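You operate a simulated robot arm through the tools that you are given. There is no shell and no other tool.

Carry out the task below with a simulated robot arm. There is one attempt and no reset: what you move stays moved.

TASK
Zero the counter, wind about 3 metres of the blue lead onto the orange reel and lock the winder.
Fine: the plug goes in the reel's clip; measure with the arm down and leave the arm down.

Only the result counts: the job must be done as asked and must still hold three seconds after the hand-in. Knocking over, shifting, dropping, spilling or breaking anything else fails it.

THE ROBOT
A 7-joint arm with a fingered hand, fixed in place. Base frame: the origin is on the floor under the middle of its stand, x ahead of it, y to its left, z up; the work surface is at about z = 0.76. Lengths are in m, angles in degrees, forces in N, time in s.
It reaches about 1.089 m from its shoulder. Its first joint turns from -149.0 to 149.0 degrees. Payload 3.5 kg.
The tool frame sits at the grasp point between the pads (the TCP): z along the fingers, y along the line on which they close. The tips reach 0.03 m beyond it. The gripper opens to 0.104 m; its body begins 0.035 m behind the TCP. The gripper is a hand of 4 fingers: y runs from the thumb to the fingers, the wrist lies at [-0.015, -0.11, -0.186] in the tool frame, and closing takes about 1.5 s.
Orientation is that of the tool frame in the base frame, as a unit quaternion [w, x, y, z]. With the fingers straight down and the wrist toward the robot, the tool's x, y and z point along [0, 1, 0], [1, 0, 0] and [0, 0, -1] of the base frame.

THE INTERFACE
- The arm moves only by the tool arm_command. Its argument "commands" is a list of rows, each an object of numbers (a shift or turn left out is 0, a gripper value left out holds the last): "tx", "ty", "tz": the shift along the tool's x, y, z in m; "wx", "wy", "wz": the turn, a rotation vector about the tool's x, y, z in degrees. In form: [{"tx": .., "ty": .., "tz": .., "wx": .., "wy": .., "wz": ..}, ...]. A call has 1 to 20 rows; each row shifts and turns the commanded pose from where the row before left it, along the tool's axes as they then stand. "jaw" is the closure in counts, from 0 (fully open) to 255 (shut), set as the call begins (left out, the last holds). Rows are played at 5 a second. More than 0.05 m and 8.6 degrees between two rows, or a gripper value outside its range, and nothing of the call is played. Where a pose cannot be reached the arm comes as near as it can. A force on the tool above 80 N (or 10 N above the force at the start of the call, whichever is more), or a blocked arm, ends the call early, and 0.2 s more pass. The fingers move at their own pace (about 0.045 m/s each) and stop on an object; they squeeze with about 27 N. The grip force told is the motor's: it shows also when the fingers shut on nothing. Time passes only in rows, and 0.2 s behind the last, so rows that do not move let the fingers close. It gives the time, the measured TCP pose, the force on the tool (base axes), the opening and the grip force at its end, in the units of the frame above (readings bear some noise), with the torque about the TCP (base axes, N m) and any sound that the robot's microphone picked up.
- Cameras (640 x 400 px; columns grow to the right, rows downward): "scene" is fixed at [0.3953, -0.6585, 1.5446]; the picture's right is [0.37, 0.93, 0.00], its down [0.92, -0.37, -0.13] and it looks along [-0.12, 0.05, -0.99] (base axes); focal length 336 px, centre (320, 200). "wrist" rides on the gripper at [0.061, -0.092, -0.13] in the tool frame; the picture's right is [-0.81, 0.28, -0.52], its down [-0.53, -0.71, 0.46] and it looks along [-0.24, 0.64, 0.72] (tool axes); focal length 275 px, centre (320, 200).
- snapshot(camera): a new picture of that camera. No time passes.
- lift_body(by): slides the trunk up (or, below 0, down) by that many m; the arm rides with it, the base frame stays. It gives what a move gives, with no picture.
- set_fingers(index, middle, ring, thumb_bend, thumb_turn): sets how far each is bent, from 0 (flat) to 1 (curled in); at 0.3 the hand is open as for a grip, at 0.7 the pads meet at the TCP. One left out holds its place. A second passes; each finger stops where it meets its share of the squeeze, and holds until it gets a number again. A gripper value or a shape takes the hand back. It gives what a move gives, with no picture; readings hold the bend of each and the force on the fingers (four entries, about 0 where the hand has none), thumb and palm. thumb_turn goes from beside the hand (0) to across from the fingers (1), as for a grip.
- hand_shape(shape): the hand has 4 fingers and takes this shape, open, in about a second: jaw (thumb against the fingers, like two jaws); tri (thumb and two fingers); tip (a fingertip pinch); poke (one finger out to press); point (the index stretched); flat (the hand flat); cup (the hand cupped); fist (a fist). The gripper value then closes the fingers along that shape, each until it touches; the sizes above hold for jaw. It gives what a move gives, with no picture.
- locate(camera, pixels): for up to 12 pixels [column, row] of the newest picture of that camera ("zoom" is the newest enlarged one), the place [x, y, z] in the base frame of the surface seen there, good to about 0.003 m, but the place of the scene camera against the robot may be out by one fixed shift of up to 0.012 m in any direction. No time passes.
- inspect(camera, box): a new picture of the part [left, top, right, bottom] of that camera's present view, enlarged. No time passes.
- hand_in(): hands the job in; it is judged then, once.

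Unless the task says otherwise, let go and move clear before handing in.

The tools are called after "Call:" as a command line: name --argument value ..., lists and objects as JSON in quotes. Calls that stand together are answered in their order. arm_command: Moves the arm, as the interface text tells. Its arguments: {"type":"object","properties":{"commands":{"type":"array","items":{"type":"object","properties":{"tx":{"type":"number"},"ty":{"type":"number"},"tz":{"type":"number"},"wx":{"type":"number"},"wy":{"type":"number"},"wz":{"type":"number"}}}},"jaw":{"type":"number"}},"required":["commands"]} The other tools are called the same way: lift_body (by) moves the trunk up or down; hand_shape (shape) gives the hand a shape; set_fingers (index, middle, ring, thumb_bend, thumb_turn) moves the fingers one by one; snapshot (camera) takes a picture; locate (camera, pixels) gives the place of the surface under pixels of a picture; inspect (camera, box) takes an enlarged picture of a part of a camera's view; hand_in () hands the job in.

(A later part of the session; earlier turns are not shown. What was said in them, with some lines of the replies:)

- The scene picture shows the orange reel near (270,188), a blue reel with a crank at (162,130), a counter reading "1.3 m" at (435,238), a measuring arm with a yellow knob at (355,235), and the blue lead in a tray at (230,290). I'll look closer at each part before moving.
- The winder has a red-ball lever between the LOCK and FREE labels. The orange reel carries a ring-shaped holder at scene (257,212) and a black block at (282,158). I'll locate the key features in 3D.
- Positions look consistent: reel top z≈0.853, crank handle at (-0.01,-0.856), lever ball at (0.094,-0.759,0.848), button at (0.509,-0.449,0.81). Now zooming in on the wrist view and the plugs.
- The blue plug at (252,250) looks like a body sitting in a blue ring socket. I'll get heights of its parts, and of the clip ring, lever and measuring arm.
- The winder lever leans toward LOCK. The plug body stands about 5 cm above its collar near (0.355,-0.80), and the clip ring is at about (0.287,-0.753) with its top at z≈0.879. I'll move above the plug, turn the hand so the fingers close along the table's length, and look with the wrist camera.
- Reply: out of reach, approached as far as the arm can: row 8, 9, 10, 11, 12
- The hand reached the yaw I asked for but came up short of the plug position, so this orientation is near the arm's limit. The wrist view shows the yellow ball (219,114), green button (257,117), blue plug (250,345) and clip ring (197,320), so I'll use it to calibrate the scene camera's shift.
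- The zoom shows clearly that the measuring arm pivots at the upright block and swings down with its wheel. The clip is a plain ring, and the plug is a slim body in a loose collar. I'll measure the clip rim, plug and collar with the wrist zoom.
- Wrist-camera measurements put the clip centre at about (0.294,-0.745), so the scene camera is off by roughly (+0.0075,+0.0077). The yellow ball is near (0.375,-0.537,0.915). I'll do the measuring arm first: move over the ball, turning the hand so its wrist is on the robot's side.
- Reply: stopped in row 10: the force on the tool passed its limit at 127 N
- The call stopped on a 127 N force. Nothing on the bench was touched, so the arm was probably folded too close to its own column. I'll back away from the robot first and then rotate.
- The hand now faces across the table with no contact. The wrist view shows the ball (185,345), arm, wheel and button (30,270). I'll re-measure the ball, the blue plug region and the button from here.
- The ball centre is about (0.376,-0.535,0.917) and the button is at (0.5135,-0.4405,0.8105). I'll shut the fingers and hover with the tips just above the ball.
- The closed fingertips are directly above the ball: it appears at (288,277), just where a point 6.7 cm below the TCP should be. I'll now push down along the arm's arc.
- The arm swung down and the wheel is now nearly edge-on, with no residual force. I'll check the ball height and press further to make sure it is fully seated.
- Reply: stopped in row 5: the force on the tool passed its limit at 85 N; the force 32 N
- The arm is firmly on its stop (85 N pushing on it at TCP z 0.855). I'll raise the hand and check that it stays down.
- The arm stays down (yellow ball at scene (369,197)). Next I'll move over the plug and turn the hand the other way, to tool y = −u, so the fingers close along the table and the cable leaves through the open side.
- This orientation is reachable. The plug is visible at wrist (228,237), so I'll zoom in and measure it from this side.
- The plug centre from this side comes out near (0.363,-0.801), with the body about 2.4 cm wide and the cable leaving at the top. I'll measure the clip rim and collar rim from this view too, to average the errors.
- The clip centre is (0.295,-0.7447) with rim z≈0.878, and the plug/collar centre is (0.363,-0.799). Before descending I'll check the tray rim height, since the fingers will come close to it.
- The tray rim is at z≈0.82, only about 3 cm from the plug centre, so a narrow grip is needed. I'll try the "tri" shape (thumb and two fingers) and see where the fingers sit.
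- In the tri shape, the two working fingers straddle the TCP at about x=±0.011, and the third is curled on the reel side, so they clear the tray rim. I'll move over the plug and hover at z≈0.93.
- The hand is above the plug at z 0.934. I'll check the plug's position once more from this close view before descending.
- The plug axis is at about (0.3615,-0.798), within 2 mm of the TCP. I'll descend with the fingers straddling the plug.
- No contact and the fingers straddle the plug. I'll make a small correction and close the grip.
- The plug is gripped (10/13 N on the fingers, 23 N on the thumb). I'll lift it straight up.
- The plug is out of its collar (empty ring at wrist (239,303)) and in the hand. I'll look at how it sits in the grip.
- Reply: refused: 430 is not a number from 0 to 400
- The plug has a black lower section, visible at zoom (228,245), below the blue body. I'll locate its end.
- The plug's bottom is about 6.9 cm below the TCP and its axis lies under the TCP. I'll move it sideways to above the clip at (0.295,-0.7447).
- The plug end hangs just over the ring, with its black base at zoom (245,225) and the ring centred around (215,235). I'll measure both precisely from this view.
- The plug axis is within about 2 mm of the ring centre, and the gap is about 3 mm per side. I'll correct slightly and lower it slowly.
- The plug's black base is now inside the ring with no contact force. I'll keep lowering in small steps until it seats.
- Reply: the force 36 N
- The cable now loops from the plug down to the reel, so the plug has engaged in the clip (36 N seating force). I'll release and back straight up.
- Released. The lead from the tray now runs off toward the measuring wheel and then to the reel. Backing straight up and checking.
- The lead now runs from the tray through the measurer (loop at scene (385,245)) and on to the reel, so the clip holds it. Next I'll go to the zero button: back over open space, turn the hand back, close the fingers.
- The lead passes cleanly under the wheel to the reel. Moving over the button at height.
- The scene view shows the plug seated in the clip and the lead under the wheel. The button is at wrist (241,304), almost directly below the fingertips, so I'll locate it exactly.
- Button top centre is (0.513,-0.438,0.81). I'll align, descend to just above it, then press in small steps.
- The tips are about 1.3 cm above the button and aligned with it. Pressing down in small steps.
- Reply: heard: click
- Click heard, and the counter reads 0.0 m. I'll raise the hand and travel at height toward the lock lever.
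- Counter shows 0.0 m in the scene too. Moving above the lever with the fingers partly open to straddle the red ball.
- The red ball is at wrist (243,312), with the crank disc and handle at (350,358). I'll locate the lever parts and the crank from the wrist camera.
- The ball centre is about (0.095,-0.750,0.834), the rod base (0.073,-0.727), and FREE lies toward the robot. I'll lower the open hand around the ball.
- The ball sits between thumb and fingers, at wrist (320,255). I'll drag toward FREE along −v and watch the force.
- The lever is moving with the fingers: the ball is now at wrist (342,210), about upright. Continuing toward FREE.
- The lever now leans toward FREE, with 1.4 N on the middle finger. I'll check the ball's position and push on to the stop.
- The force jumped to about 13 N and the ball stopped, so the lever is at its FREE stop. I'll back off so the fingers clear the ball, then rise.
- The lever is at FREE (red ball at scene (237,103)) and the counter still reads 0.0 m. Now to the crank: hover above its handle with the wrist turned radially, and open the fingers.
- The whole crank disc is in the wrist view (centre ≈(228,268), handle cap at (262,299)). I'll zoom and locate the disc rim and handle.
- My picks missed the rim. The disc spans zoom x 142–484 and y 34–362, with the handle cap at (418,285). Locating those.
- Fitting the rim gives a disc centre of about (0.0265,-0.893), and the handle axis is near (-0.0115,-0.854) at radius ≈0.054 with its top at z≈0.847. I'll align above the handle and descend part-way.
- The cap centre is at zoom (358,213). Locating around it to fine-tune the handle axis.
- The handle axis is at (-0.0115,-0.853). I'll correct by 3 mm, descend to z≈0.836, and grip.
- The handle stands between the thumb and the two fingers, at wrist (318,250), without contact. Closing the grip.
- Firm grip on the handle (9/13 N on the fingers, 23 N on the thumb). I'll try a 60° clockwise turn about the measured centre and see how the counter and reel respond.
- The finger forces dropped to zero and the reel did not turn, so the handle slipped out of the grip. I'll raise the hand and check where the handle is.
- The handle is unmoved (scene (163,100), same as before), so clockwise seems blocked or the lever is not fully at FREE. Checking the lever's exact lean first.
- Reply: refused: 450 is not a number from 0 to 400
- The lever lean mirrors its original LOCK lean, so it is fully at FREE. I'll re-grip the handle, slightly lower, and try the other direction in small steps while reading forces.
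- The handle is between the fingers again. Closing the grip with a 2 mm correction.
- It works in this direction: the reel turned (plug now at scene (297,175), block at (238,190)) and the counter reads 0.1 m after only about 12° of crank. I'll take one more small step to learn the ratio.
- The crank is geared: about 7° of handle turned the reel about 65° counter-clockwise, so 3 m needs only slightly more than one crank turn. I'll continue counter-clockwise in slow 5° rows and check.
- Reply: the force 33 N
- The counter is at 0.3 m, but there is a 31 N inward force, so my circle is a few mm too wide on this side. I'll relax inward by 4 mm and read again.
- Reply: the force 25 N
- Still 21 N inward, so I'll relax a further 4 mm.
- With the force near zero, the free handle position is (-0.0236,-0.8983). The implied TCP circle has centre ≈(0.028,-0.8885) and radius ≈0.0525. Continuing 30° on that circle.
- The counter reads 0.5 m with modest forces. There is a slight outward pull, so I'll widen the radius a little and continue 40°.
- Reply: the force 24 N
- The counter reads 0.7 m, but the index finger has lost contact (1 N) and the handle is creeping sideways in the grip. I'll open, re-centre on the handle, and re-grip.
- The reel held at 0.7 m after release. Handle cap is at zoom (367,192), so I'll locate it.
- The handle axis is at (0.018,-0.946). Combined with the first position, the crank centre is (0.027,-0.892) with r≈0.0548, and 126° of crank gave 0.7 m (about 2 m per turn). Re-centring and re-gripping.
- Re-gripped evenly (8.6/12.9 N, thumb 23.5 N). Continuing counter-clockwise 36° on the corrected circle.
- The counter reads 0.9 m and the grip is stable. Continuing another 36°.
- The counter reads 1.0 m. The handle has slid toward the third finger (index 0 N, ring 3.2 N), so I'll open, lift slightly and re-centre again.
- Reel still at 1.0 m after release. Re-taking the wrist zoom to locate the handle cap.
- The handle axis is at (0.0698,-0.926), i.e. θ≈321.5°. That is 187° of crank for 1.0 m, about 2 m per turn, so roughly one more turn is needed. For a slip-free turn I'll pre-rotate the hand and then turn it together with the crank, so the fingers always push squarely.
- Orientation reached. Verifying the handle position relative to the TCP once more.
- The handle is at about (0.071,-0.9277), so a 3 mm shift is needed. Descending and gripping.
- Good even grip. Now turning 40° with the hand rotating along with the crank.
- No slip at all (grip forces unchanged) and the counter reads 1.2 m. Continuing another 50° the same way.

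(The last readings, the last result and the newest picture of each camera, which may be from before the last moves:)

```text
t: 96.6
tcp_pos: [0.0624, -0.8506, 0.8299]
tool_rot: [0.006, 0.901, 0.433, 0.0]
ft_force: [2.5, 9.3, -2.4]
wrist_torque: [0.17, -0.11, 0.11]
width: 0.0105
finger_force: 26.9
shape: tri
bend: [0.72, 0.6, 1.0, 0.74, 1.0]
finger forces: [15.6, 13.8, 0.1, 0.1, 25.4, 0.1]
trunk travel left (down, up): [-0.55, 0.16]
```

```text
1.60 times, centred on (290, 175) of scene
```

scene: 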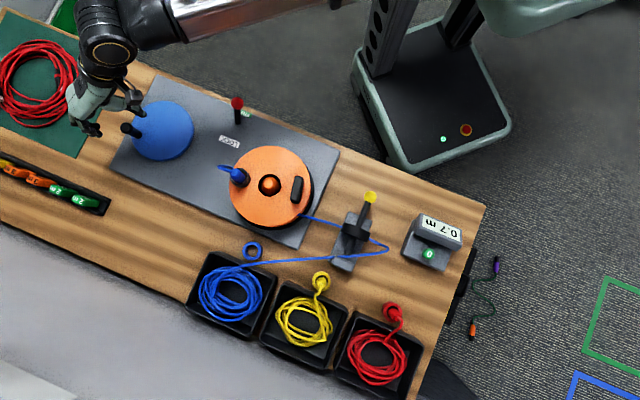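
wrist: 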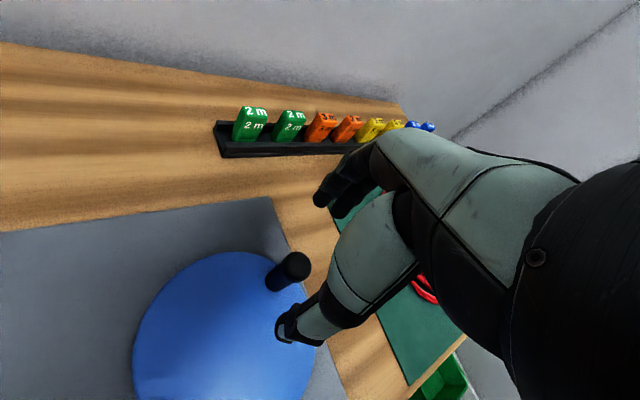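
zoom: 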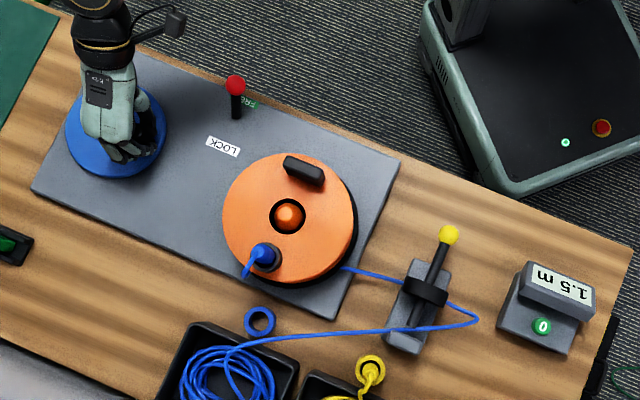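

The counter reads 1.5 m, still with a firm grip and low forces. Continuing 40° further.

Call:
arm_command --commands '[{"tx": -0.0002, "ty": -0.0048, "wz": -5}, {"tx": -0.0002, "ty": -0.0048, "wz": -5}, {"tx": -0.0002, "ty": -0.0048, "wz": -5}, {"tx": -0.0002, "ty": -0.0048, "wz": -5}, {"tx": -0.0002, "ty": -0.0048, "wz": -5}, {"tx": -0.0002, "ty": -0.0048, "wz": -5}, {"tx": -0.0002, "ty": -0.0048, "wz": -5}, {"tx": -0.0002, "ty": -0.0048, "wz": -5}]'

Call:
inspect --camera "scene" --box '[90, 60, 490, 290]'

```text
t: 98.4
tcp_pos: [0.0265, -0.8396, 0.8288]
tool_rot: [0.008, 0.7, 0.715, -0.002]
ft_force: [2.4, 23.6, -1.6]
wrist_torque: [0.55, -0.17, 0.33]
width: 0.0106
finger_force: 26.5
shape: tri
bend: [0.72, 0.59, 1.0, 0.74, 1.0]
finger forces: [24.4, 13.5, 0.1, 0.0, 22.1, 0.0]
trunk travel left (down, up): [-0.55, 0.16]
```

```text
1.60 times, centred on (290, 175) of scene
```

zoom: 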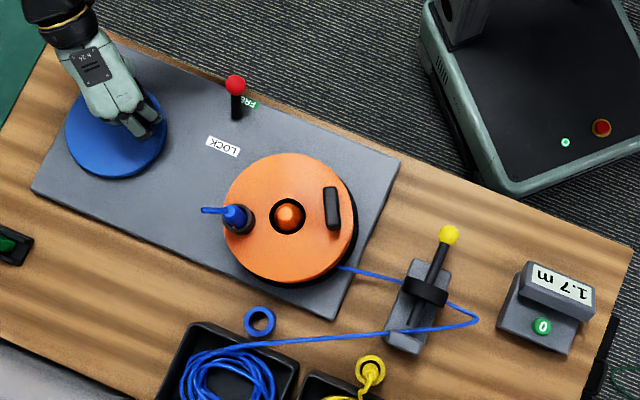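

The counter reads 1.7 m. A 24 N radial pull has built up and the hand is near the end of its yaw range, so I'll release, lift, and rotate the hand back about 130° for the next segment.

Call:
arm_command --commands '[{}, {}, {}, {}, {"tz": -0.025}, {"tz": -0.025}, {"tz": -0.025}, {}]' --jaw 60

Call:
arm_command --commands '[{"wz": 7.7}, {"wz": 7.7}, {"wz": 7.7}, {"wz": 7.7}, {"wz": 7.7}, {"wz": 7.7}, {"wz": 7.7}, {"wz": 7.7}, {"wz": 7.7}, {"wz": 7.7}, {"wz": 7.7}, {"wz": 7.7}, {"wz": 7.7}, {"wz": 7.7}, {"wz": 7.7}, {"wz": 7.7}, {"wz": 7.7}, {}]'

Call:
snapshot --camera "scene"

Call:
inspect --camera "wrist" --box '[200, 200, 360, 340]'

```text
t: 100.2
tcp_pos: [0.0277, -0.8405, 0.9045]
tool_rot: [0.007, 0.699, 0.715, -0.003]
ft_force: [0.7, -0.4, -0.4]
wrist_torque: [0.0, -0.02, 0.0]
width: 0.0794
finger_force: 0.1
shape: tri
bend: [0.27, 0.35, 0.99, 0.53, 0.99]
finger forces: [0.0, 0.0, 0.0, 0.0, 0.1, 0.1]
trunk travel left (down, up): [-0.55, 0.16]
```

```text
t: 104.0
tcp_pos: [0.0279, -0.8386, 0.9027]
tool_rot: [0.005, 0.94, -0.34, 0.005]
ft_force: [0.4, -0.5, -0.5]
wrist_torque: [0.02, 0.01, 0.01]
width: 0.0794
finger_force: 0.1
shape: tri
bend: [0.27, 0.35, 0.99, 0.53, 0.99]
finger forces: [0.0, 0.0, 0.0, 0.1, 0.1, 0.0]
trunk travel left (down, up): [-0.55, 0.16]
```

```text
taken
```

scene: 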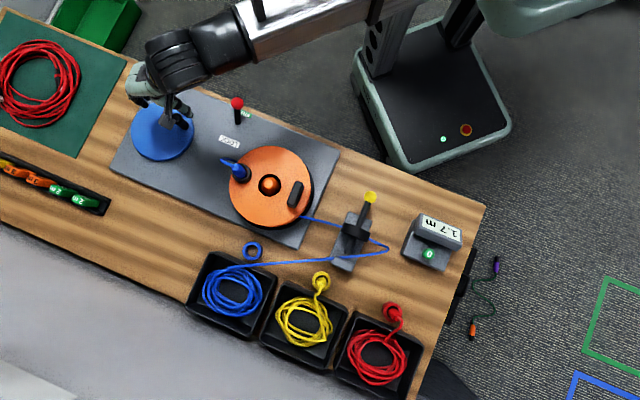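

```text
2.86 times, centred on (280, 270) of wrist
```

zoom: 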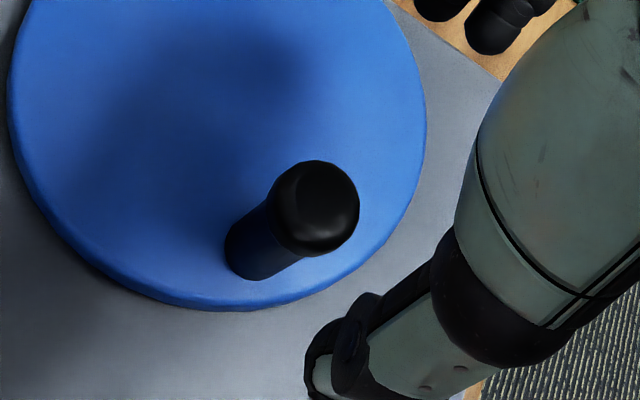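

Reel steady at 1.7 m, and the hand is re-oriented above the handle. The cap is centred at zoom (316,207), so I'll locate it.

Call:
locate --camera "zoom" --pixels '[[316, 207], [280, 207], [352, 207], [316, 170], [316, 246], [291, 181], [341, 233], [341, 181], [291, 233]]'

```text
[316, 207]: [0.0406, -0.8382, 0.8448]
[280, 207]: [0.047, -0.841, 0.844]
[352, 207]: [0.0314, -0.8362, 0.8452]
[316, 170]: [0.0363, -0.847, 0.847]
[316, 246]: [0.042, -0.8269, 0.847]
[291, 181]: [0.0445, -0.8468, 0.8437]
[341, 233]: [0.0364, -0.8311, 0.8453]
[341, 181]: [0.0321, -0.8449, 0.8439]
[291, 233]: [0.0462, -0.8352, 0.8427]
```

The handle axis is at (0.0395,-0.8386), on the same circle (r 0.0548) at θ≈77°. That is 302° so far for 1.7 m, so about 230° remain. Shifting over it, descending and gripping.

Call:
arm_command --commands '[{"tx": 0.0089, "ty": -0.0074}, {"tz": 0.025}, {"tz": 0.025}, {"tz": 0.016}, {"tz": 0.007}, {}]'

Call:
arm_command --commands '[{}, {}, {}, {}, {}, {}, {}, {}]' --jaw 255

Call:
snapshot --camera "scene"

```text
t: 105.4
tcp_pos: [0.0385, -0.8404, 0.8304]
tool_rot: [0.004, 0.941, -0.34, 0.004]
ft_force: [0.1, 0.5, -1.3]
wrist_torque: [0.02, 0.02, -0.02]
width: 0.0793
finger_force: 0.1
shape: tri
bend: [0.27, 0.35, 0.99, 0.53, 0.99]
finger forces: [0.0, 0.1, 0.1, 0.0, 0.0, 0.1]
trunk travel left (down, up): [-0.55, 0.16]
```

```text
t: 107.2
tcp_pos: [0.0384, -0.8408, 0.8289]
tool_rot: [0.006, 0.941, -0.339, 0.006]
ft_force: [2.1, 0.3, -1.9]
wrist_torque: [-0.01, -0.02, 0.03]
width: 0.0109
finger_force: 26.8
shape: tri
bend: [0.72, 0.61, 1.0, 0.73, 1.0]
finger forces: [9.1, 12.5, 0.0, 0.0, 23.1, 0.1]
trunk travel left (down, up): [-0.55, 0.16]
```

```text
taken
```

scene: 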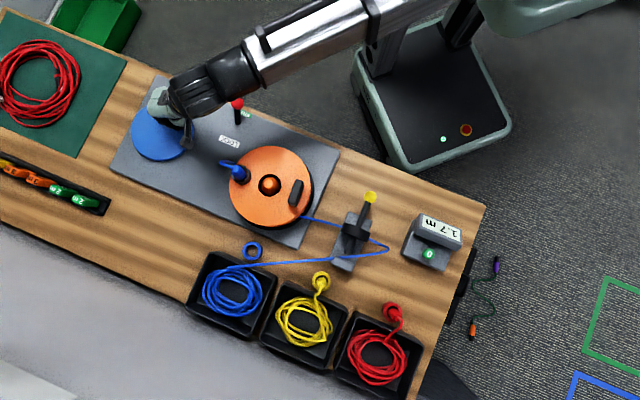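

Even grip again (9/12.5 N, thumb 23 N). I'll rotate rigidly about the crank centre with the matching tool-frame motion, 50° first.

Call:
arm_command --commands '[{"tx": -0.004, "ty": 0.0023, "wz": -5}, {"tx": -0.004, "ty": 0.0023, "wz": -5}, {"tx": -0.004, "ty": 0.0023, "wz": -5}, {"tx": -0.004, "ty": 0.0023, "wz": -5}, {"tx": -0.004, "ty": 0.0023, "wz": -5}, {"tx": -0.004, "ty": 0.0023, "wz": -5}, {"tx": -0.004, "ty": 0.0023, "wz": -5}, {"tx": -0.004, "ty": 0.0023, "wz": -5}, {"tx": -0.004, "ty": 0.0023, "wz": -5}, {"tx": -0.004, "ty": 0.0023, "wz": -5}]'

Call:
inspect --camera "scene" --box '[90, 60, 490, 290]'

```text
t: 109.4
tcp_pos: [-0.0074, -0.8507, 0.8304]
tool_rot: [0.007, 0.996, 0.089, 0.002]
ft_force: [-7.5, 4.8, -6.2]
wrist_torque: [0.11, 0.14, -0.03]
width: 0.0104
finger_force: 26.9
shape: tri
bend: [0.72, 0.62, 1.0, 0.73, 1.0]
finger forces: [7.2, 15.9, 0.1, 0.1, 25.5, 0.0]
trunk travel left (down, up): [-0.55, 0.16]
```

```text
1.60 times, centred on (290, 175) of scene
```

zoom: 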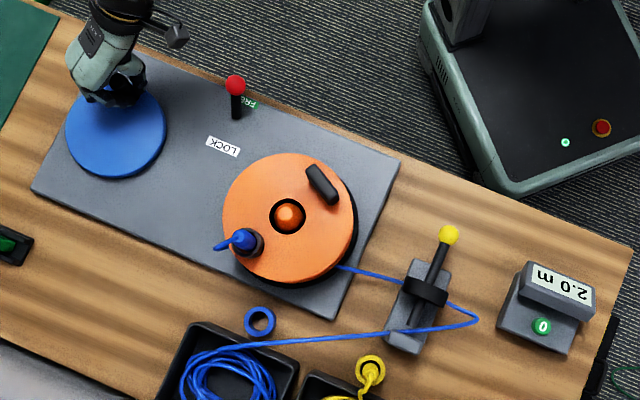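

The counter reads 2.0 m with a solid grip. Continuing 50° with a 1 mm outward trim.

Call:
arm_command --commands '[{"tx": -0.0046, "ty": 0.0014, "wz": -5}, {"tx": -0.0041, "ty": 0.0023, "wz": -5}, {"tx": -0.0041, "ty": 0.0023, "wz": -5}, {"tx": -0.0041, "ty": 0.0023, "wz": -5}, {"tx": -0.0041, "ty": 0.0023, "wz": -5}, {"tx": -0.0041, "ty": 0.0023, "wz": -5}, {"tx": -0.0041, "ty": 0.0023, "wz": -5}, {"tx": -0.0041, "ty": 0.0023, "wz": -5}, {"tx": -0.0041, "ty": 0.0023, "wz": -5}, {"tx": -0.0041, "ty": 0.0023, "wz": -5}]'

Call:
inspect --camera "scene" --box '[90, 60, 490, 290]'

```text
t: 111.6
tcp_pos: [-0.0278, -0.8901, 0.8292]
tool_rot: [0.008, 0.865, 0.502, -0.001]
ft_force: [-11.0, -5.2, -4.3]
wrist_torque: [-0.13, 0.19, -0.04]
width: 0.0101
finger_force: 27.1
shape: tri
bend: [0.72, 0.62, 1.0, 0.73, 1.0]
finger forces: [5.9, 16.5, 0.0, 0.1, 25.5, 0.0]
trunk travel left (down, up): [-0.55, 0.16]
```

```text
1.60 times, centred on (290, 175) of scene
```

zoom: 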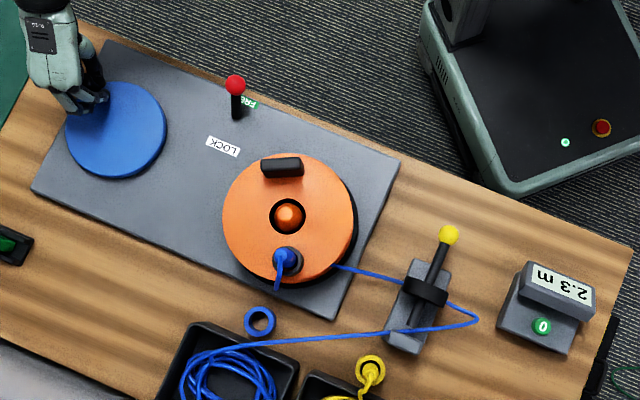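

The counter reads 2.3 m. The hand is approaching its yaw limit here, so I'll release, lift and rotate back 110° for the final segment.

Call:
arm_command --commands '[{}, {}, {}, {}, {"tz": -0.025}, {"tz": -0.025}, {"tz": -0.025}, {}]' --jaw 60

Call:
arm_command --commands '[{"wz": 7.86}, {"wz": 7.86}, {"wz": 7.86}, {"wz": 7.86}, {"wz": 7.86}, {"wz": 7.86}, {"wz": 7.86}, {"wz": 7.86}, {"wz": 7.86}, {"wz": 7.86}, {"wz": 7.86}, {"wz": 7.86}, {"wz": 7.86}, {"wz": 7.86}, {}]'

Call:
snapshot --camera "scene"

Call:
inspect --camera "wrist" --box '[200, 200, 360, 340]'

```text
t: 113.4
tcp_pos: [-0.027, -0.8892, 0.9067]
tool_rot: [0.007, 0.865, 0.502, 0.0]
ft_force: [-0.6, 0.2, 0.4]
wrist_torque: [-0.04, 0.01, 0.01]
width: 0.0795
finger_force: 0.0
shape: tri
bend: [0.27, 0.35, 0.99, 0.53, 0.99]
finger forces: [0.1, 0.1, 0.0, 0.0, 0.0, 0.0]
trunk travel left (down, up): [-0.55, 0.16]
```

```text
t: 116.6
tcp_pos: [-0.0273, -0.8887, 0.9063]
tool_rot: [0.005, 0.907, -0.422, 0.007]
ft_force: [0.2, -0.5, 0.1]
wrist_torque: [-0.02, -0.03, 0.0]
width: 0.0792
finger_force: 0.0
shape: tri
bend: [0.27, 0.35, 0.99, 0.53, 0.99]
finger forces: [0.0, 0.0, 0.1, 0.0, 0.0, 0.1]
trunk travel left (down, up): [-0.55, 0.16]
```

```text
taken
```

scene: 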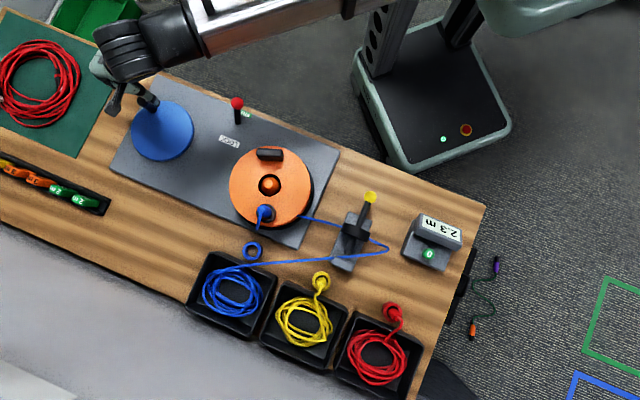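

```text
2.86 times, centred on (280, 270) of wrist
```

zoom: 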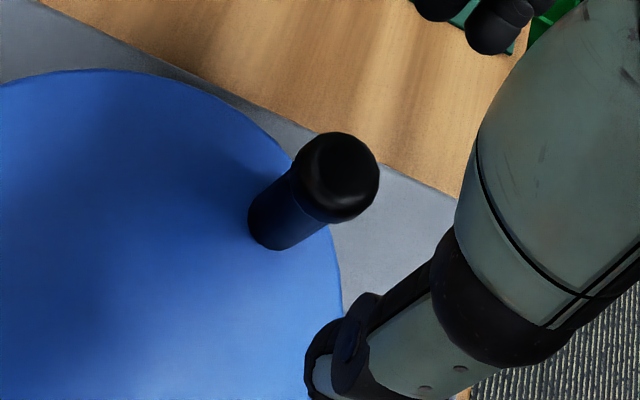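

The counter holds at 2.3 m. The cap is now centred at zoom (337,176), so I'll locate it.

Call:
locate --camera "zoom" --pixels '[[337, 176], [302, 176], [372, 176], [337, 140], [337, 213], [312, 151], [362, 201], [362, 151], [312, 201]]'

```text
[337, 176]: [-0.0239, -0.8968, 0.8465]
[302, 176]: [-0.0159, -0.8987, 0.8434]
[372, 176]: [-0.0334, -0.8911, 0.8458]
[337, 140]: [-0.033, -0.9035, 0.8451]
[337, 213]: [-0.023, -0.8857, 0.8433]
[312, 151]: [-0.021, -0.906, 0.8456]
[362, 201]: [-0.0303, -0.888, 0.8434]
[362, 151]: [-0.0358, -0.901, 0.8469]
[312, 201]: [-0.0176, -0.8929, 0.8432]
```

The handle axis is at (-0.026,-0.896), θ≈184°, so 410° for 2.3 m. About 124° more should give 3.0 m. Shifting over and gripping.

Call:
arm_command --commands '[{"tx": 0.0062, "ty": 0.0038}, {"tz": 0.025}, {"tz": 0.025}, {"tz": 0.018}, {"tz": 0.008}, {}]'

Call:
arm_command --commands '[{}, {}, {}, {}, {}, {}, {}, {}]' --jaw 255

```text
t: 118.0
tcp_pos: [-0.026, -0.8969, 0.8285]
tool_rot: [0.005, 0.907, -0.42, 0.006]
ft_force: [0.7, -0.6, -0.7]
wrist_torque: [0.01, 0.02, 0.0]
width: 0.0796
finger_force: 0.0
shape: tri
bend: [0.27, 0.35, 0.99, 0.53, 0.99]
finger forces: [0.1, 0.1, 0.0, 0.0, 0.0, 0.1]
trunk travel left (down, up): [-0.55, 0.16]
```

```text
t: 119.8
tcp_pos: [-0.025, -0.8961, 0.8286]
tool_rot: [0.004, 0.907, -0.421, 0.005]
ft_force: [2.4, 0.3, -3.0]
wrist_torque: [0.02, -0.06, 0.03]
width: 0.0113
finger_force: 26.7
shape: tri
bend: [0.72, 0.59, 1.0, 0.73, 1.0]
finger forces: [9.4, 12.2, 0.1, 0.1, 23.9, 0.0]
trunk travel left (down, up): [-0.55, 0.16]
```

Firm grip again. Turning 50° along the circle.

Call:
arm_command --commands '[{"tx": 0.0039, "ty": 0.0025, "wz": -5}, {"tx": 0.0039, "ty": 0.0025, "wz": -5}, {"tx": 0.0039, "ty": 0.0025, "wz": -5}, {"tx": 0.0039, "ty": 0.0025, "wz": -5}, {"tx": 0.0039, "ty": 0.0025, "wz": -5}, {"tx": 0.0039, "ty": 0.0025, "wz": -5}, {"tx": 0.0039, "ty": 0.0025, "wz": -5}, {"tx": 0.0039, "ty": 0.0025, "wz": -5}, {"tx": 0.0039, "ty": 0.0025, "wz": -5}, {"tx": 0.0039, "ty": 0.0025, "wz": -5}]'

Call:
inspect --camera "scene" --box '[90, 60, 490, 290]'

```text
t: 122.0
tcp_pos: [-0.0022, -0.9365, 0.8292]
tool_rot: [0.007, 1.0, 0.003, 0.004]
ft_force: [5.1, 2.6, -11.6]
wrist_torque: [0.11, -0.16, 0.13]
width: 0.0103
finger_force: 26.7
shape: tri
bend: [0.72, 0.59, 1.0, 0.73, 1.0]
finger forces: [13.2, 13.2, 0.0, 0.0, 23.3, 0.0]
trunk travel left (down, up): [-0.55, 0.16]
```

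```text
1.60 times, centred on (290, 175) of scene
```

zoom: 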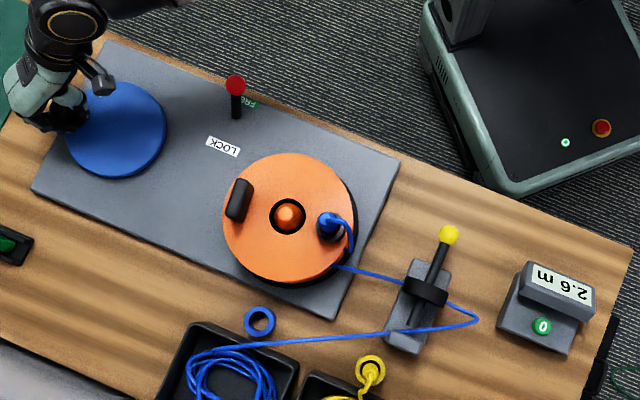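

The counter reads 2.6 m. Continuing 50° more, expected to reach about 2.86 m.

Call:
arm_command --commands '[{"tx": 0.0039, "ty": 0.0025, "wz": -5}, {"tx": 0.0039, "ty": 0.0025, "wz": -5}, {"tx": 0.0039, "ty": 0.0025, "wz": -5}, {"tx": 0.0039, "ty": 0.0025, "wz": -5}, {"tx": 0.0039, "ty": 0.0025, "wz": -5}, {"tx": 0.0039, "ty": 0.0025, "wz": -5}, {"tx": 0.0039, "ty": 0.0025, "wz": -5}, {"tx": 0.0039, "ty": 0.0025, "wz": -5}, {"tx": 0.0039, "ty": 0.0025, "wz": -5}, {"tx": 0.0039, "ty": 0.0025, "wz": -5}]'

Call:
inspect --camera "scene" --box '[90, 60, 490, 290]'

```text
t: 124.2
tcp_pos: [0.0476, -0.9269, 0.8329]
tool_rot: [0.008, 0.904, 0.428, 0.002]
ft_force: [14.4, -4.7, -5.9]
wrist_torque: [-0.25, -0.19, 0.25]
width: 0.0113
finger_force: 27.3
shape: tri
bend: [0.74, 0.53, 1.0, 0.74, 1.0]
finger forces: [8.4, 21.4, 0.0, 0.1, 12.7, 0.0]
out of reach, approached as far as the arm can: row 9, 10
trunk travel left (down, up): [-0.55, 0.16]
```

```text
1.60 times, centred on (290, 175) of scene
```

zoom: 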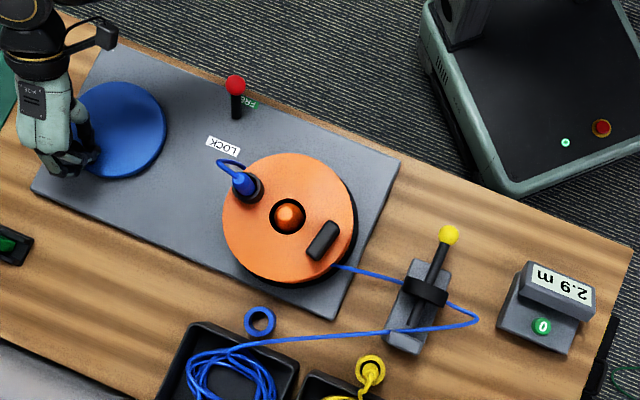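

The counter reads 2.9 m, and the last rows were at the arm's reach limit. I'll release, rotate the hand back and do a small final turn of about 20°.

Call:
arm_command --commands '[{}, {}, {}, {}, {"tz": -0.025}, {"tz": -0.025}, {"tz": -0.025}, {}]' --jaw 60

Call:
arm_command --commands '[{"wz": 7.5}, {"wz": 7.5}, {"wz": 7.5}, {"wz": 7.5}, {"wz": 7.5}, {"wz": 7.5}, {"wz": 7.5}, {"wz": 7.5}, {"wz": 7.5}, {}]'

Call:
snapshot --camera "scene"

Call:
snapshot --camera "wrist"

Call:
inspect --camera "wrist" --box '[200, 200, 360, 340]'

```text
t: 126.0
tcp_pos: [0.0437, -0.9255, 0.905]
tool_rot: [0.007, 0.905, 0.425, 0.0]
ft_force: [-0.3, 0.3, 0.1]
wrist_torque: [-0.04, 0.01, -0.01]
width: 0.0791
finger_force: 0.0
shape: tri
bend: [0.27, 0.35, 0.99, 0.53, 0.99]
finger forces: [0.1, 0.1, 0.1, 0.0, 0.0, 0.0]
trunk travel left (down, up): [-0.55, 0.16]
```

```text
t: 128.2
tcp_pos: [0.0414, -0.9249, 0.9071]
tool_rot: [0.007, 0.989, -0.15, 0.005]
ft_force: [0.1, 0.4, -0.7]
wrist_torque: [0.02, 0.01, -0.02]
width: 0.0792
finger_force: 0.1
shape: tri
bend: [0.27, 0.35, 0.99, 0.53, 0.99]
finger forces: [0.0, 0.0, 0.0, 0.1, 0.0, 0.0]
trunk travel left (down, up): [-0.55, 0.16]
```

```text
taken
```

scene: 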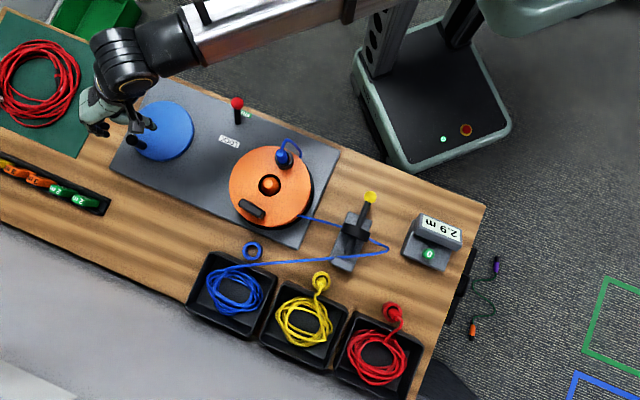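

```text
taken
```

wrist: 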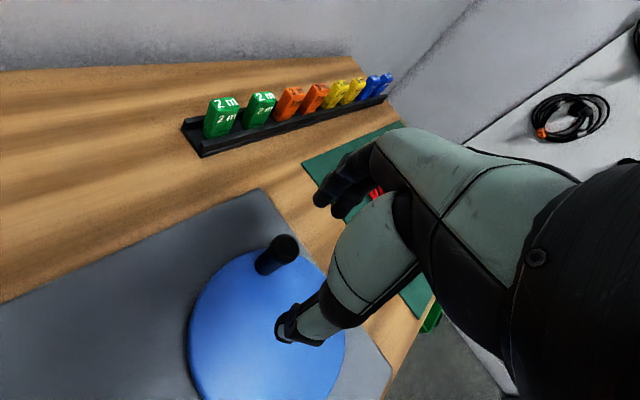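

```text
2.86 times, centred on (280, 270) of wrist
```

zoom: 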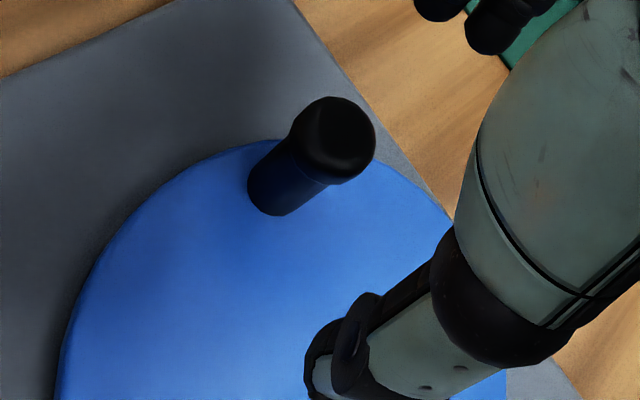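

The counter still shows 2.9 m. The cap is at zoom (333,138), so I'll locate the handle to know the exact crank angle.

Call:
locate --camera "zoom" --pixels '[[333, 138], [298, 138], [368, 138], [333, 103], [333, 174], [308, 113], [358, 163], [358, 113], [308, 163]]'

Call:
inspect --camera "scene" --box '[400, 200, 480, 270]'

```text
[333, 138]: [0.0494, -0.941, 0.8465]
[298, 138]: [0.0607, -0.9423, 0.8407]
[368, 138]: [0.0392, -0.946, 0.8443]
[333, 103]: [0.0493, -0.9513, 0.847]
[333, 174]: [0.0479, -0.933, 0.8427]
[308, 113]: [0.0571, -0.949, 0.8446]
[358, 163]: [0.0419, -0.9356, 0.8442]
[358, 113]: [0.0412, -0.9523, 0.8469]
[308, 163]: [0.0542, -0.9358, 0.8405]
```

```text
5.71 times, centred on (440, 235) of scene
```

zoom: 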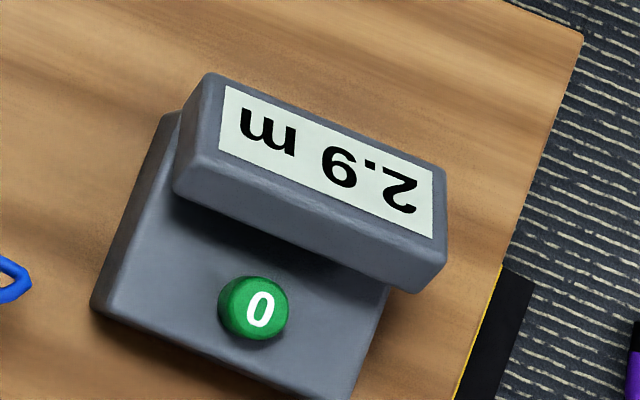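

The crank has turned about 519° in total, which matches 2.9 m at about 2 m per turn, so about 17° more will reach 3.0 m. Re-gripping for this last bit.

Call:
arm_command --commands '[{"tx": 0.0126, "ty": 0.0153}, {"tz": 0.025}, {"tz": 0.025}, {"tz": 0.018}, {"tz": 0.009}, {}]'

Call:
arm_command --commands '[{}, {}, {}, {}, {}, {}, {}, {}]' --jaw 255

Call:
inspect --camera "scene" --box '[90, 60, 490, 290]'

```text
t: 129.6
tcp_pos: [0.0511, -0.9459, 0.8305]
tool_rot: [0.005, 0.989, -0.15, 0.004]
ft_force: [-0.6, 0.0, 0.3]
wrist_torque: [-0.01, 0.0, 0.02]
width: 0.0793
finger_force: 0.1
shape: tri
bend: [0.26, 0.35, 0.99, 0.53, 0.99]
finger forces: [0.0, 0.0, 0.0, 0.0, 0.0, 0.0]
trunk travel left (down, up): [-0.55, 0.16]
```

```text
t: 131.4
tcp_pos: [0.0492, -0.9467, 0.8305]
tool_rot: [0.006, 0.989, -0.15, 0.004]
ft_force: [-1.5, 1.3, -3.2]
wrist_torque: [0.02, 0.05, -0.02]
width: 0.0079
finger_force: 26.9
shape: tri
bend: [0.7, 0.6, 1.0, 0.74, 1.0]
finger forces: [0.7, 16.1, 0.0, 0.1, 21.0, 0.0]
trunk travel left (down, up): [-0.55, 0.16]
```

```text
1.60 times, centred on (290, 175) of scene
```

zoom: 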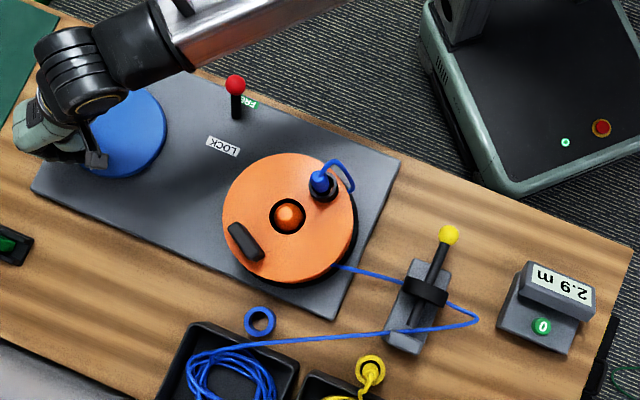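

Gripped, though the index is light (0.7 N), which is adequate for a small turn. Turning about 17°.

Call:
arm_command --commands '[{"tx": 0.0032, "ty": -0.0028, "wz": -4.25}, {"tx": 0.0032, "ty": -0.0028, "wz": -4.25}, {"tx": 0.0032, "ty": -0.0028, "wz": -4.25}, {"tx": 0.0032, "ty": -0.0028, "wz": -4.25}, {}]'

Call:
inspect --camera "scene" --box '[90, 60, 490, 290]'

```text
t: 132.6
tcp_pos: [0.0648, -0.9364, 0.8283]
tool_rot: [0.007, 1.0, -0.002, 0.004]
ft_force: [-3.7, 6.5, 0.6]
wrist_torque: [0.06, 0.12, -0.02]
width: 0.0078
finger_force: 27.1
shape: tri
bend: [0.7, 0.6, 1.0, 0.74, 1.0]
finger forces: [0.5, 14.7, 0.0, 0.1, 24.7, 0.0]
trunk travel left (down, up): [-0.55, 0.16]
```

```text
1.60 times, centred on (290, 175) of scene
```

zoom: 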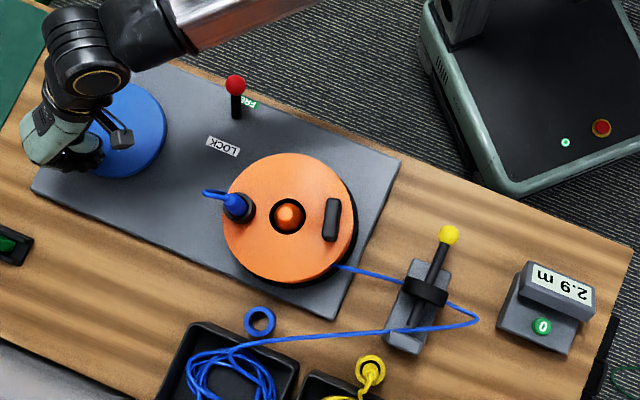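

The reel advanced about 130° more, but the display is still 2.9 m (likely about 2.95). One more 10° step.

Call:
arm_command --commands '[{"tx": 0.0037, "ty": -0.0034, "wz": -5}, {"tx": 0.0037, "ty": -0.0034, "wz": -5}, {}]'

Call:
inspect --camera "scene" --box '[90, 60, 490, 290]'

```text
t: 133.4
tcp_pos: [0.0725, -0.9302, 0.8307]
tool_rot: [0.007, 0.996, 0.085, 0.002]
ft_force: [-6.3, 5.3, -2.2]
wrist_torque: [0.09, 0.14, -0.06]
width: 0.0081
finger_force: 26.8
shape: tri
bend: [0.7, 0.61, 1.0, 0.74, 1.0]
finger forces: [0.2, 14.7, 0.0, 0.0, 25.2, 0.0]
trunk travel left (down, up): [-0.55, 0.16]
```

```text
1.60 times, centred on (290, 175) of scene
```

zoom: 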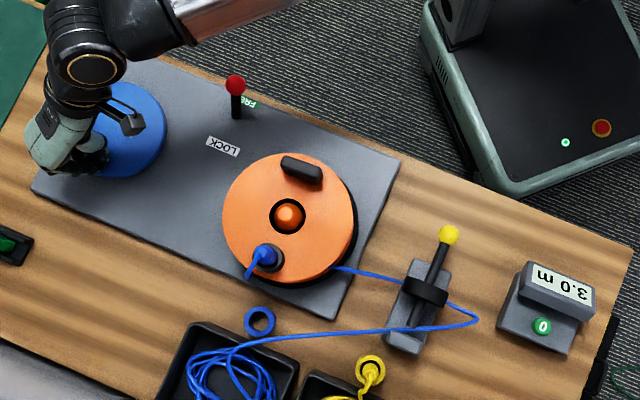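

The counter reads 3.0 m. I'll release the handle gently, lift, and check that it holds.

Call:
arm_command --commands '[{}, {}, {}, {}, {"tz": -0.025}, {"tz": -0.025}, {"tz": -0.025}, {"tz": -0.03}, {"tz": -0.03}, {}]' --jaw 60

Call:
inspect --camera "scene" --box '[90, 60, 490, 290]'

```text
t: 135.6
tcp_pos: [0.0701, -0.9274, 0.9638]
tool_rot: [0.007, 0.996, 0.084, 0.003]
ft_force: [0.7, -0.1, -0.4]
wrist_torque: [0.0, -0.02, -0.02]
width: 0.0795
finger_force: 0.1
shape: tri
bend: [0.27, 0.35, 0.99, 0.53, 0.99]
finger forces: [0.0, 0.1, 0.0, 0.1, 0.0, 0.0]
trunk travel left (down, up): [-0.55, 0.16]
```

```text
1.60 times, centred on (290, 175) of scene
```

zoom: 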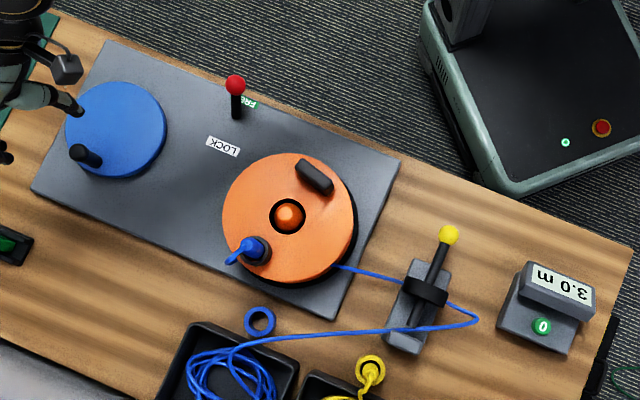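

It holds at 3.0 m. Now to lock: I'll turn the hand and move above the lever ball at FREE.

Call:
arm_command --commands '[{"tz": -0.02, "wz": -8}, {"tz": -0.02, "wz": -8}, {"wz": -8}, {"wz": -8}, {"tx": 0.0224, "ty": -0.0304}, {"tx": 0.0224, "ty": -0.0304}, {"tx": 0.0224, "ty": -0.0304}, {"tx": 0.0224, "ty": -0.0304}, {"tx": 0.0224, "ty": -0.0304}, {"tx": 0.0224, "ty": -0.0304}, {}]' --jaw 90

Call:
snapshot --camera "wrist"

Call:
snapshot --camera "scene"

```text
t: 138.0
tcp_pos: [0.0489, -0.7028, 1.0013]
tool_rot: [0.008, 0.934, 0.356, 0.001]
ft_force: [-0.1, -0.3, -0.1]
wrist_torque: [0.0, 0.0, -0.03]
width: 0.0676
finger_force: 0.0
shape: tri
bend: [0.73, 0.39, 0.99, 0.62, 1.0]
finger forces: [0.0, 0.0, 0.0, 0.1, 0.0, 0.0]
trunk travel left (down, up): [-0.55, 0.16]
```

```text
taken
```

wrist: 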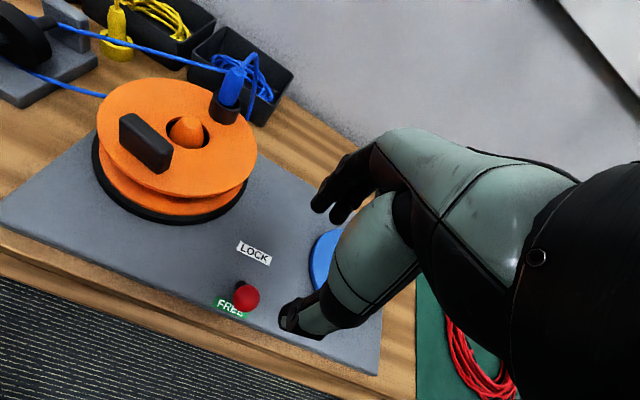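

```text
taken
```

scene: 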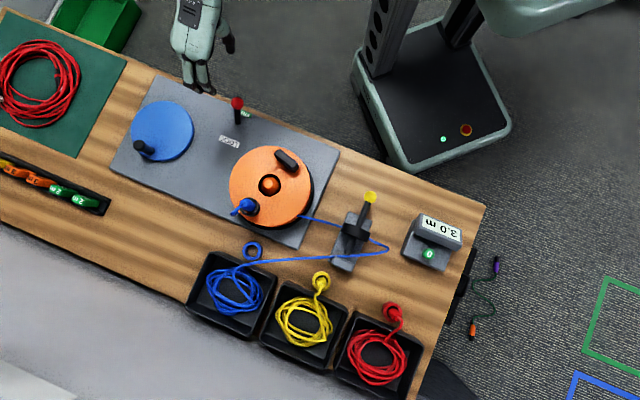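

The ball at wrist (246,296) is right below the TCP. Descending around it.

Call:
arm_command --commands '[{"tz": 0.03}, {"tz": 0.03}, {"tz": 0.03}, {"tz": 0.03}, {"tz": 0.025}, {"tz": 0.011}, {}]'

Call:
snapshot --camera "wrist"

```text
t: 139.6
tcp_pos: [0.0513, -0.7033, 0.8451]
tool_rot: [0.008, 0.934, 0.356, 0.001]
ft_force: [0.0, -0.1, 0.0]
wrist_torque: [0.0, 0.0, -0.03]
width: 0.0673
finger_force: 0.2
shape: tri
bend: [0.73, 0.39, 0.99, 0.62, 1.0]
finger forces: [0.0, 0.0, 0.1, 0.1, 0.0, 0.0]
trunk travel left (down, up): [-0.55, 0.16]
```

```text
taken
```

wrist: 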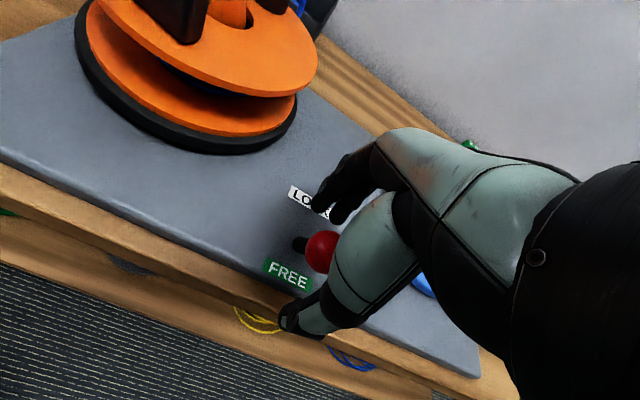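

The ball is between thumb and fingers (wrist (320,250)) without contact. Pushing toward LOCK (+v) with the thumb.

Call:
arm_command --commands '[{"ty": 0.01}, {"ty": 0.01}, {"ty": 0.01}, {"ty": 0.01}, {"ty": 0.01}, {"ty": 0.01}, {"ty": 0.008}, {}]'

Call:
snapshot --camera "wrist"

Call:
inspect --camera "scene" --box '[150, 60, 310, 180]'

```text
t: 141.4
tcp_pos: [0.0962, -0.7539, 0.8471]
tool_rot: [0.008, 0.935, 0.356, 0.002]
ft_force: [0.7, 0.4, -0.3]
wrist_torque: [0.01, 0.02, 0.03]
width: 0.0679
finger_force: 0.1
shape: tri
bend: [0.73, 0.39, 0.99, 0.62, 1.0]
finger forces: [0.0, 0.0, 0.0, 0.1, 0.0, 0.1]
trunk travel left (down, up): [-0.55, 0.16]
```

```text
taken
```

wrist: 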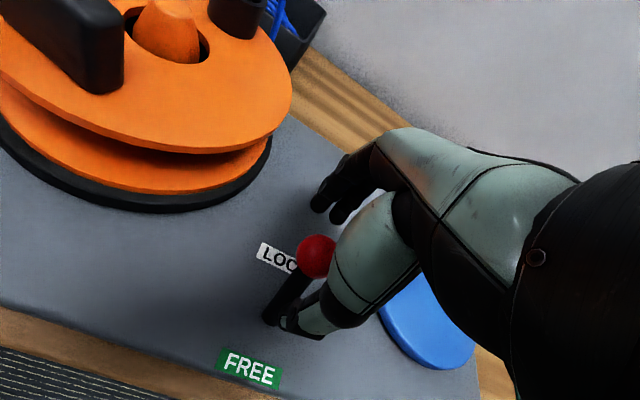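

```text
3.33 times, centred on (230, 120) of scene
```

zoom: 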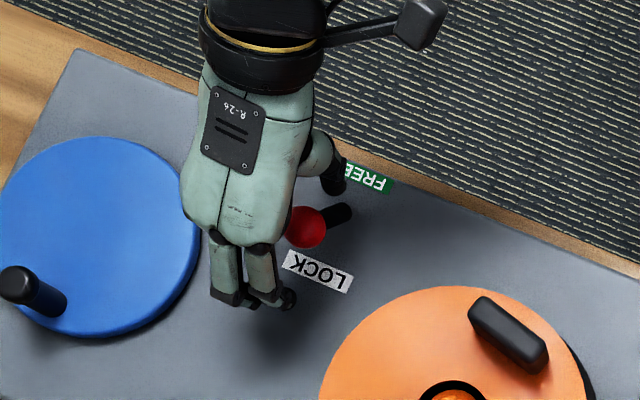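

The lever has flipped over toward LOCK, with the ball at wrist (316,257). I'll confirm its position and nudge gently against the stop.

Call:
locate --camera "wrist" --pixels '[[316, 256], [270, 315]]'

Call:
arm_command --commands '[{"ty": 0.006}, {"ty": 0.006}, {"ty": 0.004}, {"ty": 0.003}, {}]'

Call:
snapshot --camera "wrist"

```text
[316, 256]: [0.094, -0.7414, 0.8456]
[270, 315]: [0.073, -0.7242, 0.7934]
```

```text
t: 142.6
tcp_pos: [0.1075, -0.7682, 0.848]
tool_rot: [0.008, 0.934, 0.356, 0.002]
ft_force: [-2.0, 2.3, 0.8]
wrist_torque: [0.02, 0.03, -0.01]
width: 0.0695
finger_force: 0.1
shape: tri
bend: [0.73, 0.39, 0.99, 0.6, 1.0]
finger forces: [0.0, 0.0, 0.1, 0.1, 2.5, 0.0]
trunk travel left (down, up): [-0.55, 0.16]
```

```text
taken
```

wrist: 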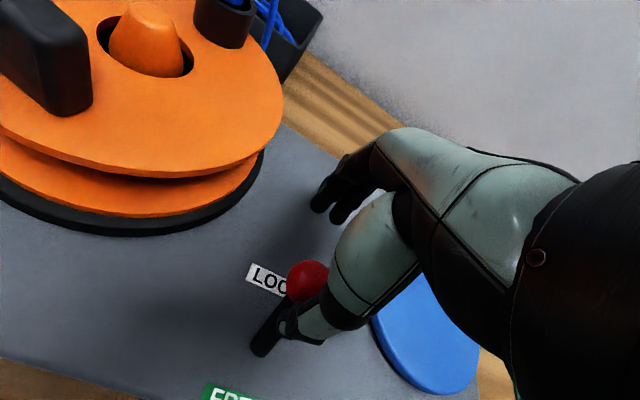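

The thumb is now touching the ball (2.5 N). A few millimetres more to make sure it's at the stop.

Call:
arm_command --commands '[{"ty": 0.003}, {"ty": 0.003}, {"ty": 0.002}, {}]'

Call:
locate --camera "wrist" --pixels '[[305, 280]]'

```text
t: 143.6
tcp_pos: [0.1141, -0.7733, 0.8472]
tool_rot: [0.009, 0.934, 0.357, 0.001]
ft_force: [-7.1, 7.0, 1.5]
wrist_torque: [0.23, 0.23, -0.01]
width: 0.0739
finger_force: 0.0
shape: tri
bend: [0.73, 0.39, 0.99, 0.53, 0.99]
finger forces: [0.0, 0.0, 0.0, 0.1, 9.2, 0.0]
trunk travel left (down, up): [-0.55, 0.16]
```

```text
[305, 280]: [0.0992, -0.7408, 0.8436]
```

The thumb load rose to 9 N with no ball movement, so the lever is firmly at LOCK. Backing to centre and rising clear.

Call:
arm_command --commands '[{"ty": -0.009}, {"ty": -0.009}, {"tz": -0.03}, {"tz": -0.03}, {"tz": -0.03}, {"tz": -0.03}, {"tz": -0.03}, {"tz": -0.03}, {}]'

Call:
snapshot --camera "wrist"

Call:
snapshot --camera "scene"

Call:
inspect --camera "scene" --box '[200, 80, 280, 150]'

```text
t: 145.6
tcp_pos: [0.1009, -0.7579, 1.0252]
tool_rot: [0.007, 0.934, 0.356, 0.001]
ft_force: [0.2, -0.5, 0.2]
wrist_torque: [0.04, 0.0, 0.01]
width: 0.0676
finger_force: 0.1
shape: tri
bend: [0.73, 0.39, 0.99, 0.62, 1.0]
finger forces: [0.0, 0.1, 0.1, 0.0, 0.1, 0.1]
trunk travel left (down, up): [-0.55, 0.16]
```

```text
taken
```

wrist: 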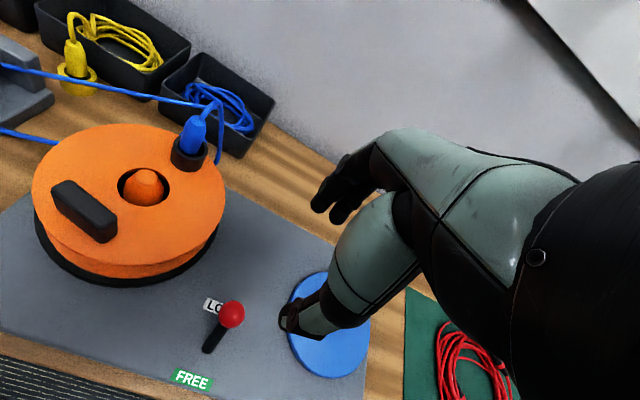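

```text
taken
```

scene: 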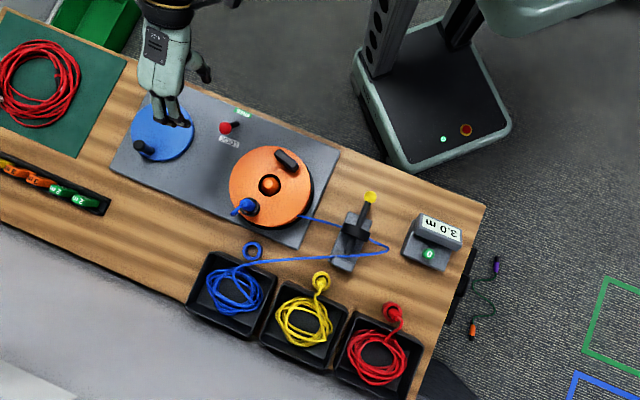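

```text
5.71 times, centred on (240, 115) of scene
```

zoom: 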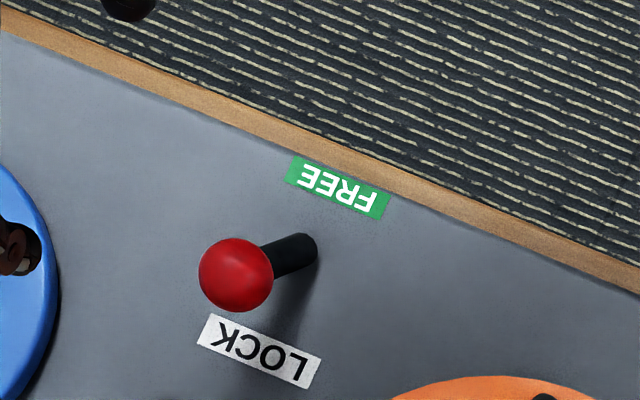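

The lever is back at its original LOCK lean, the counter reads 3.0 m, and the plug is upright in the clip. I'll raise further and verify plug, arm and counter one last time.

Call:
arm_command --commands '[{"tz": -0.03}, {"tz": -0.03}, {}, {}, {}]'

Call:
inspect --camera "scene" --box '[210, 130, 480, 300]'

Call:
inspect --camera "wrist" --box '[0, 40, 280, 280]'

```text
t: 146.8
tcp_pos: [0.0997, -0.7573, 1.0864]
tool_rot: [0.008, 0.934, 0.356, 0.001]
ft_force: [-0.1, 0.0, 0.5]
wrist_torque: [-0.01, 0.06, 0.02]
width: 0.0675
finger_force: 0.2
shape: tri
bend: [0.73, 0.39, 0.99, 0.62, 1.0]
finger forces: [0.0, 0.0, 0.1, 0.0, 0.0, 0.0]
trunk travel left (down, up): [-0.55, 0.16]
```

```text
2.35 times, centred on (345, 215) of scene
```

zoom: 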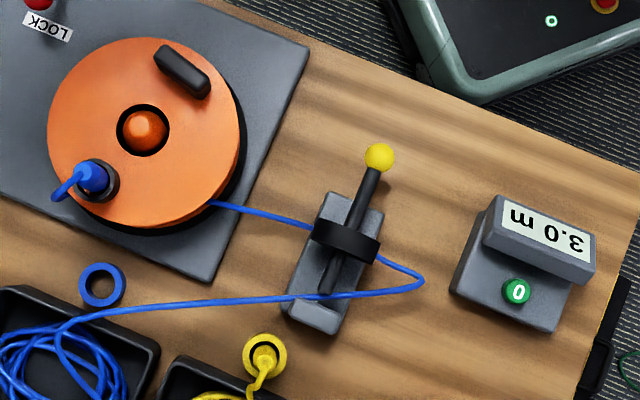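

```text
1.67 times, centred on (140, 160) of wrist
```

zoom: 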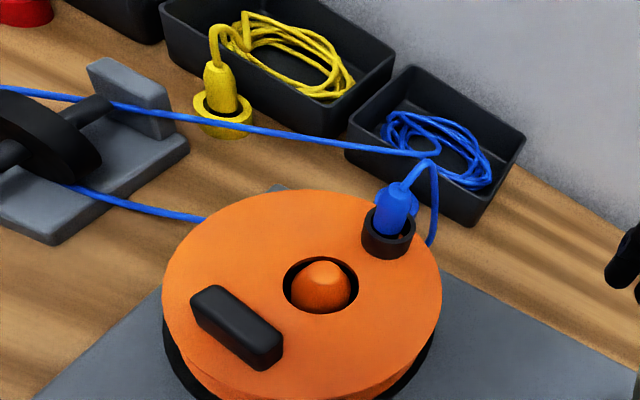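

Everything checks out: the plug stands in the reel's clip, the lead runs under the wheel with the arm down, the counter reads 3.0 m, the lever is at LOCK, and the hand is clear. Handing in.

Call:
hand_in

```text
The job is handed in.
```

The job is handed in: the counter was zeroed and reads 3.0 m of blue lead wound onto the orange reel, and the winder lever is back at LOCK.

- **Plug:** it sits upright in the reel's clip and stayed there through the winding.
- **Measuring arm:** I lowered it before zeroing, kept it down for the whole measurement and left it down, with the lead running under its wheel.
- **Accuracy:** the display shows only tenths of a metre, so the true length should be within about 5–10 cm of 3 m.

Early on, the arm stopped itself once on a 127 N force while it was folded close to its own stand. I saw no contact with anything on the bench. In the final pictures the other leads, plugs and trays look undisturbed, and the hand was empty and clear of everything when I handed in.
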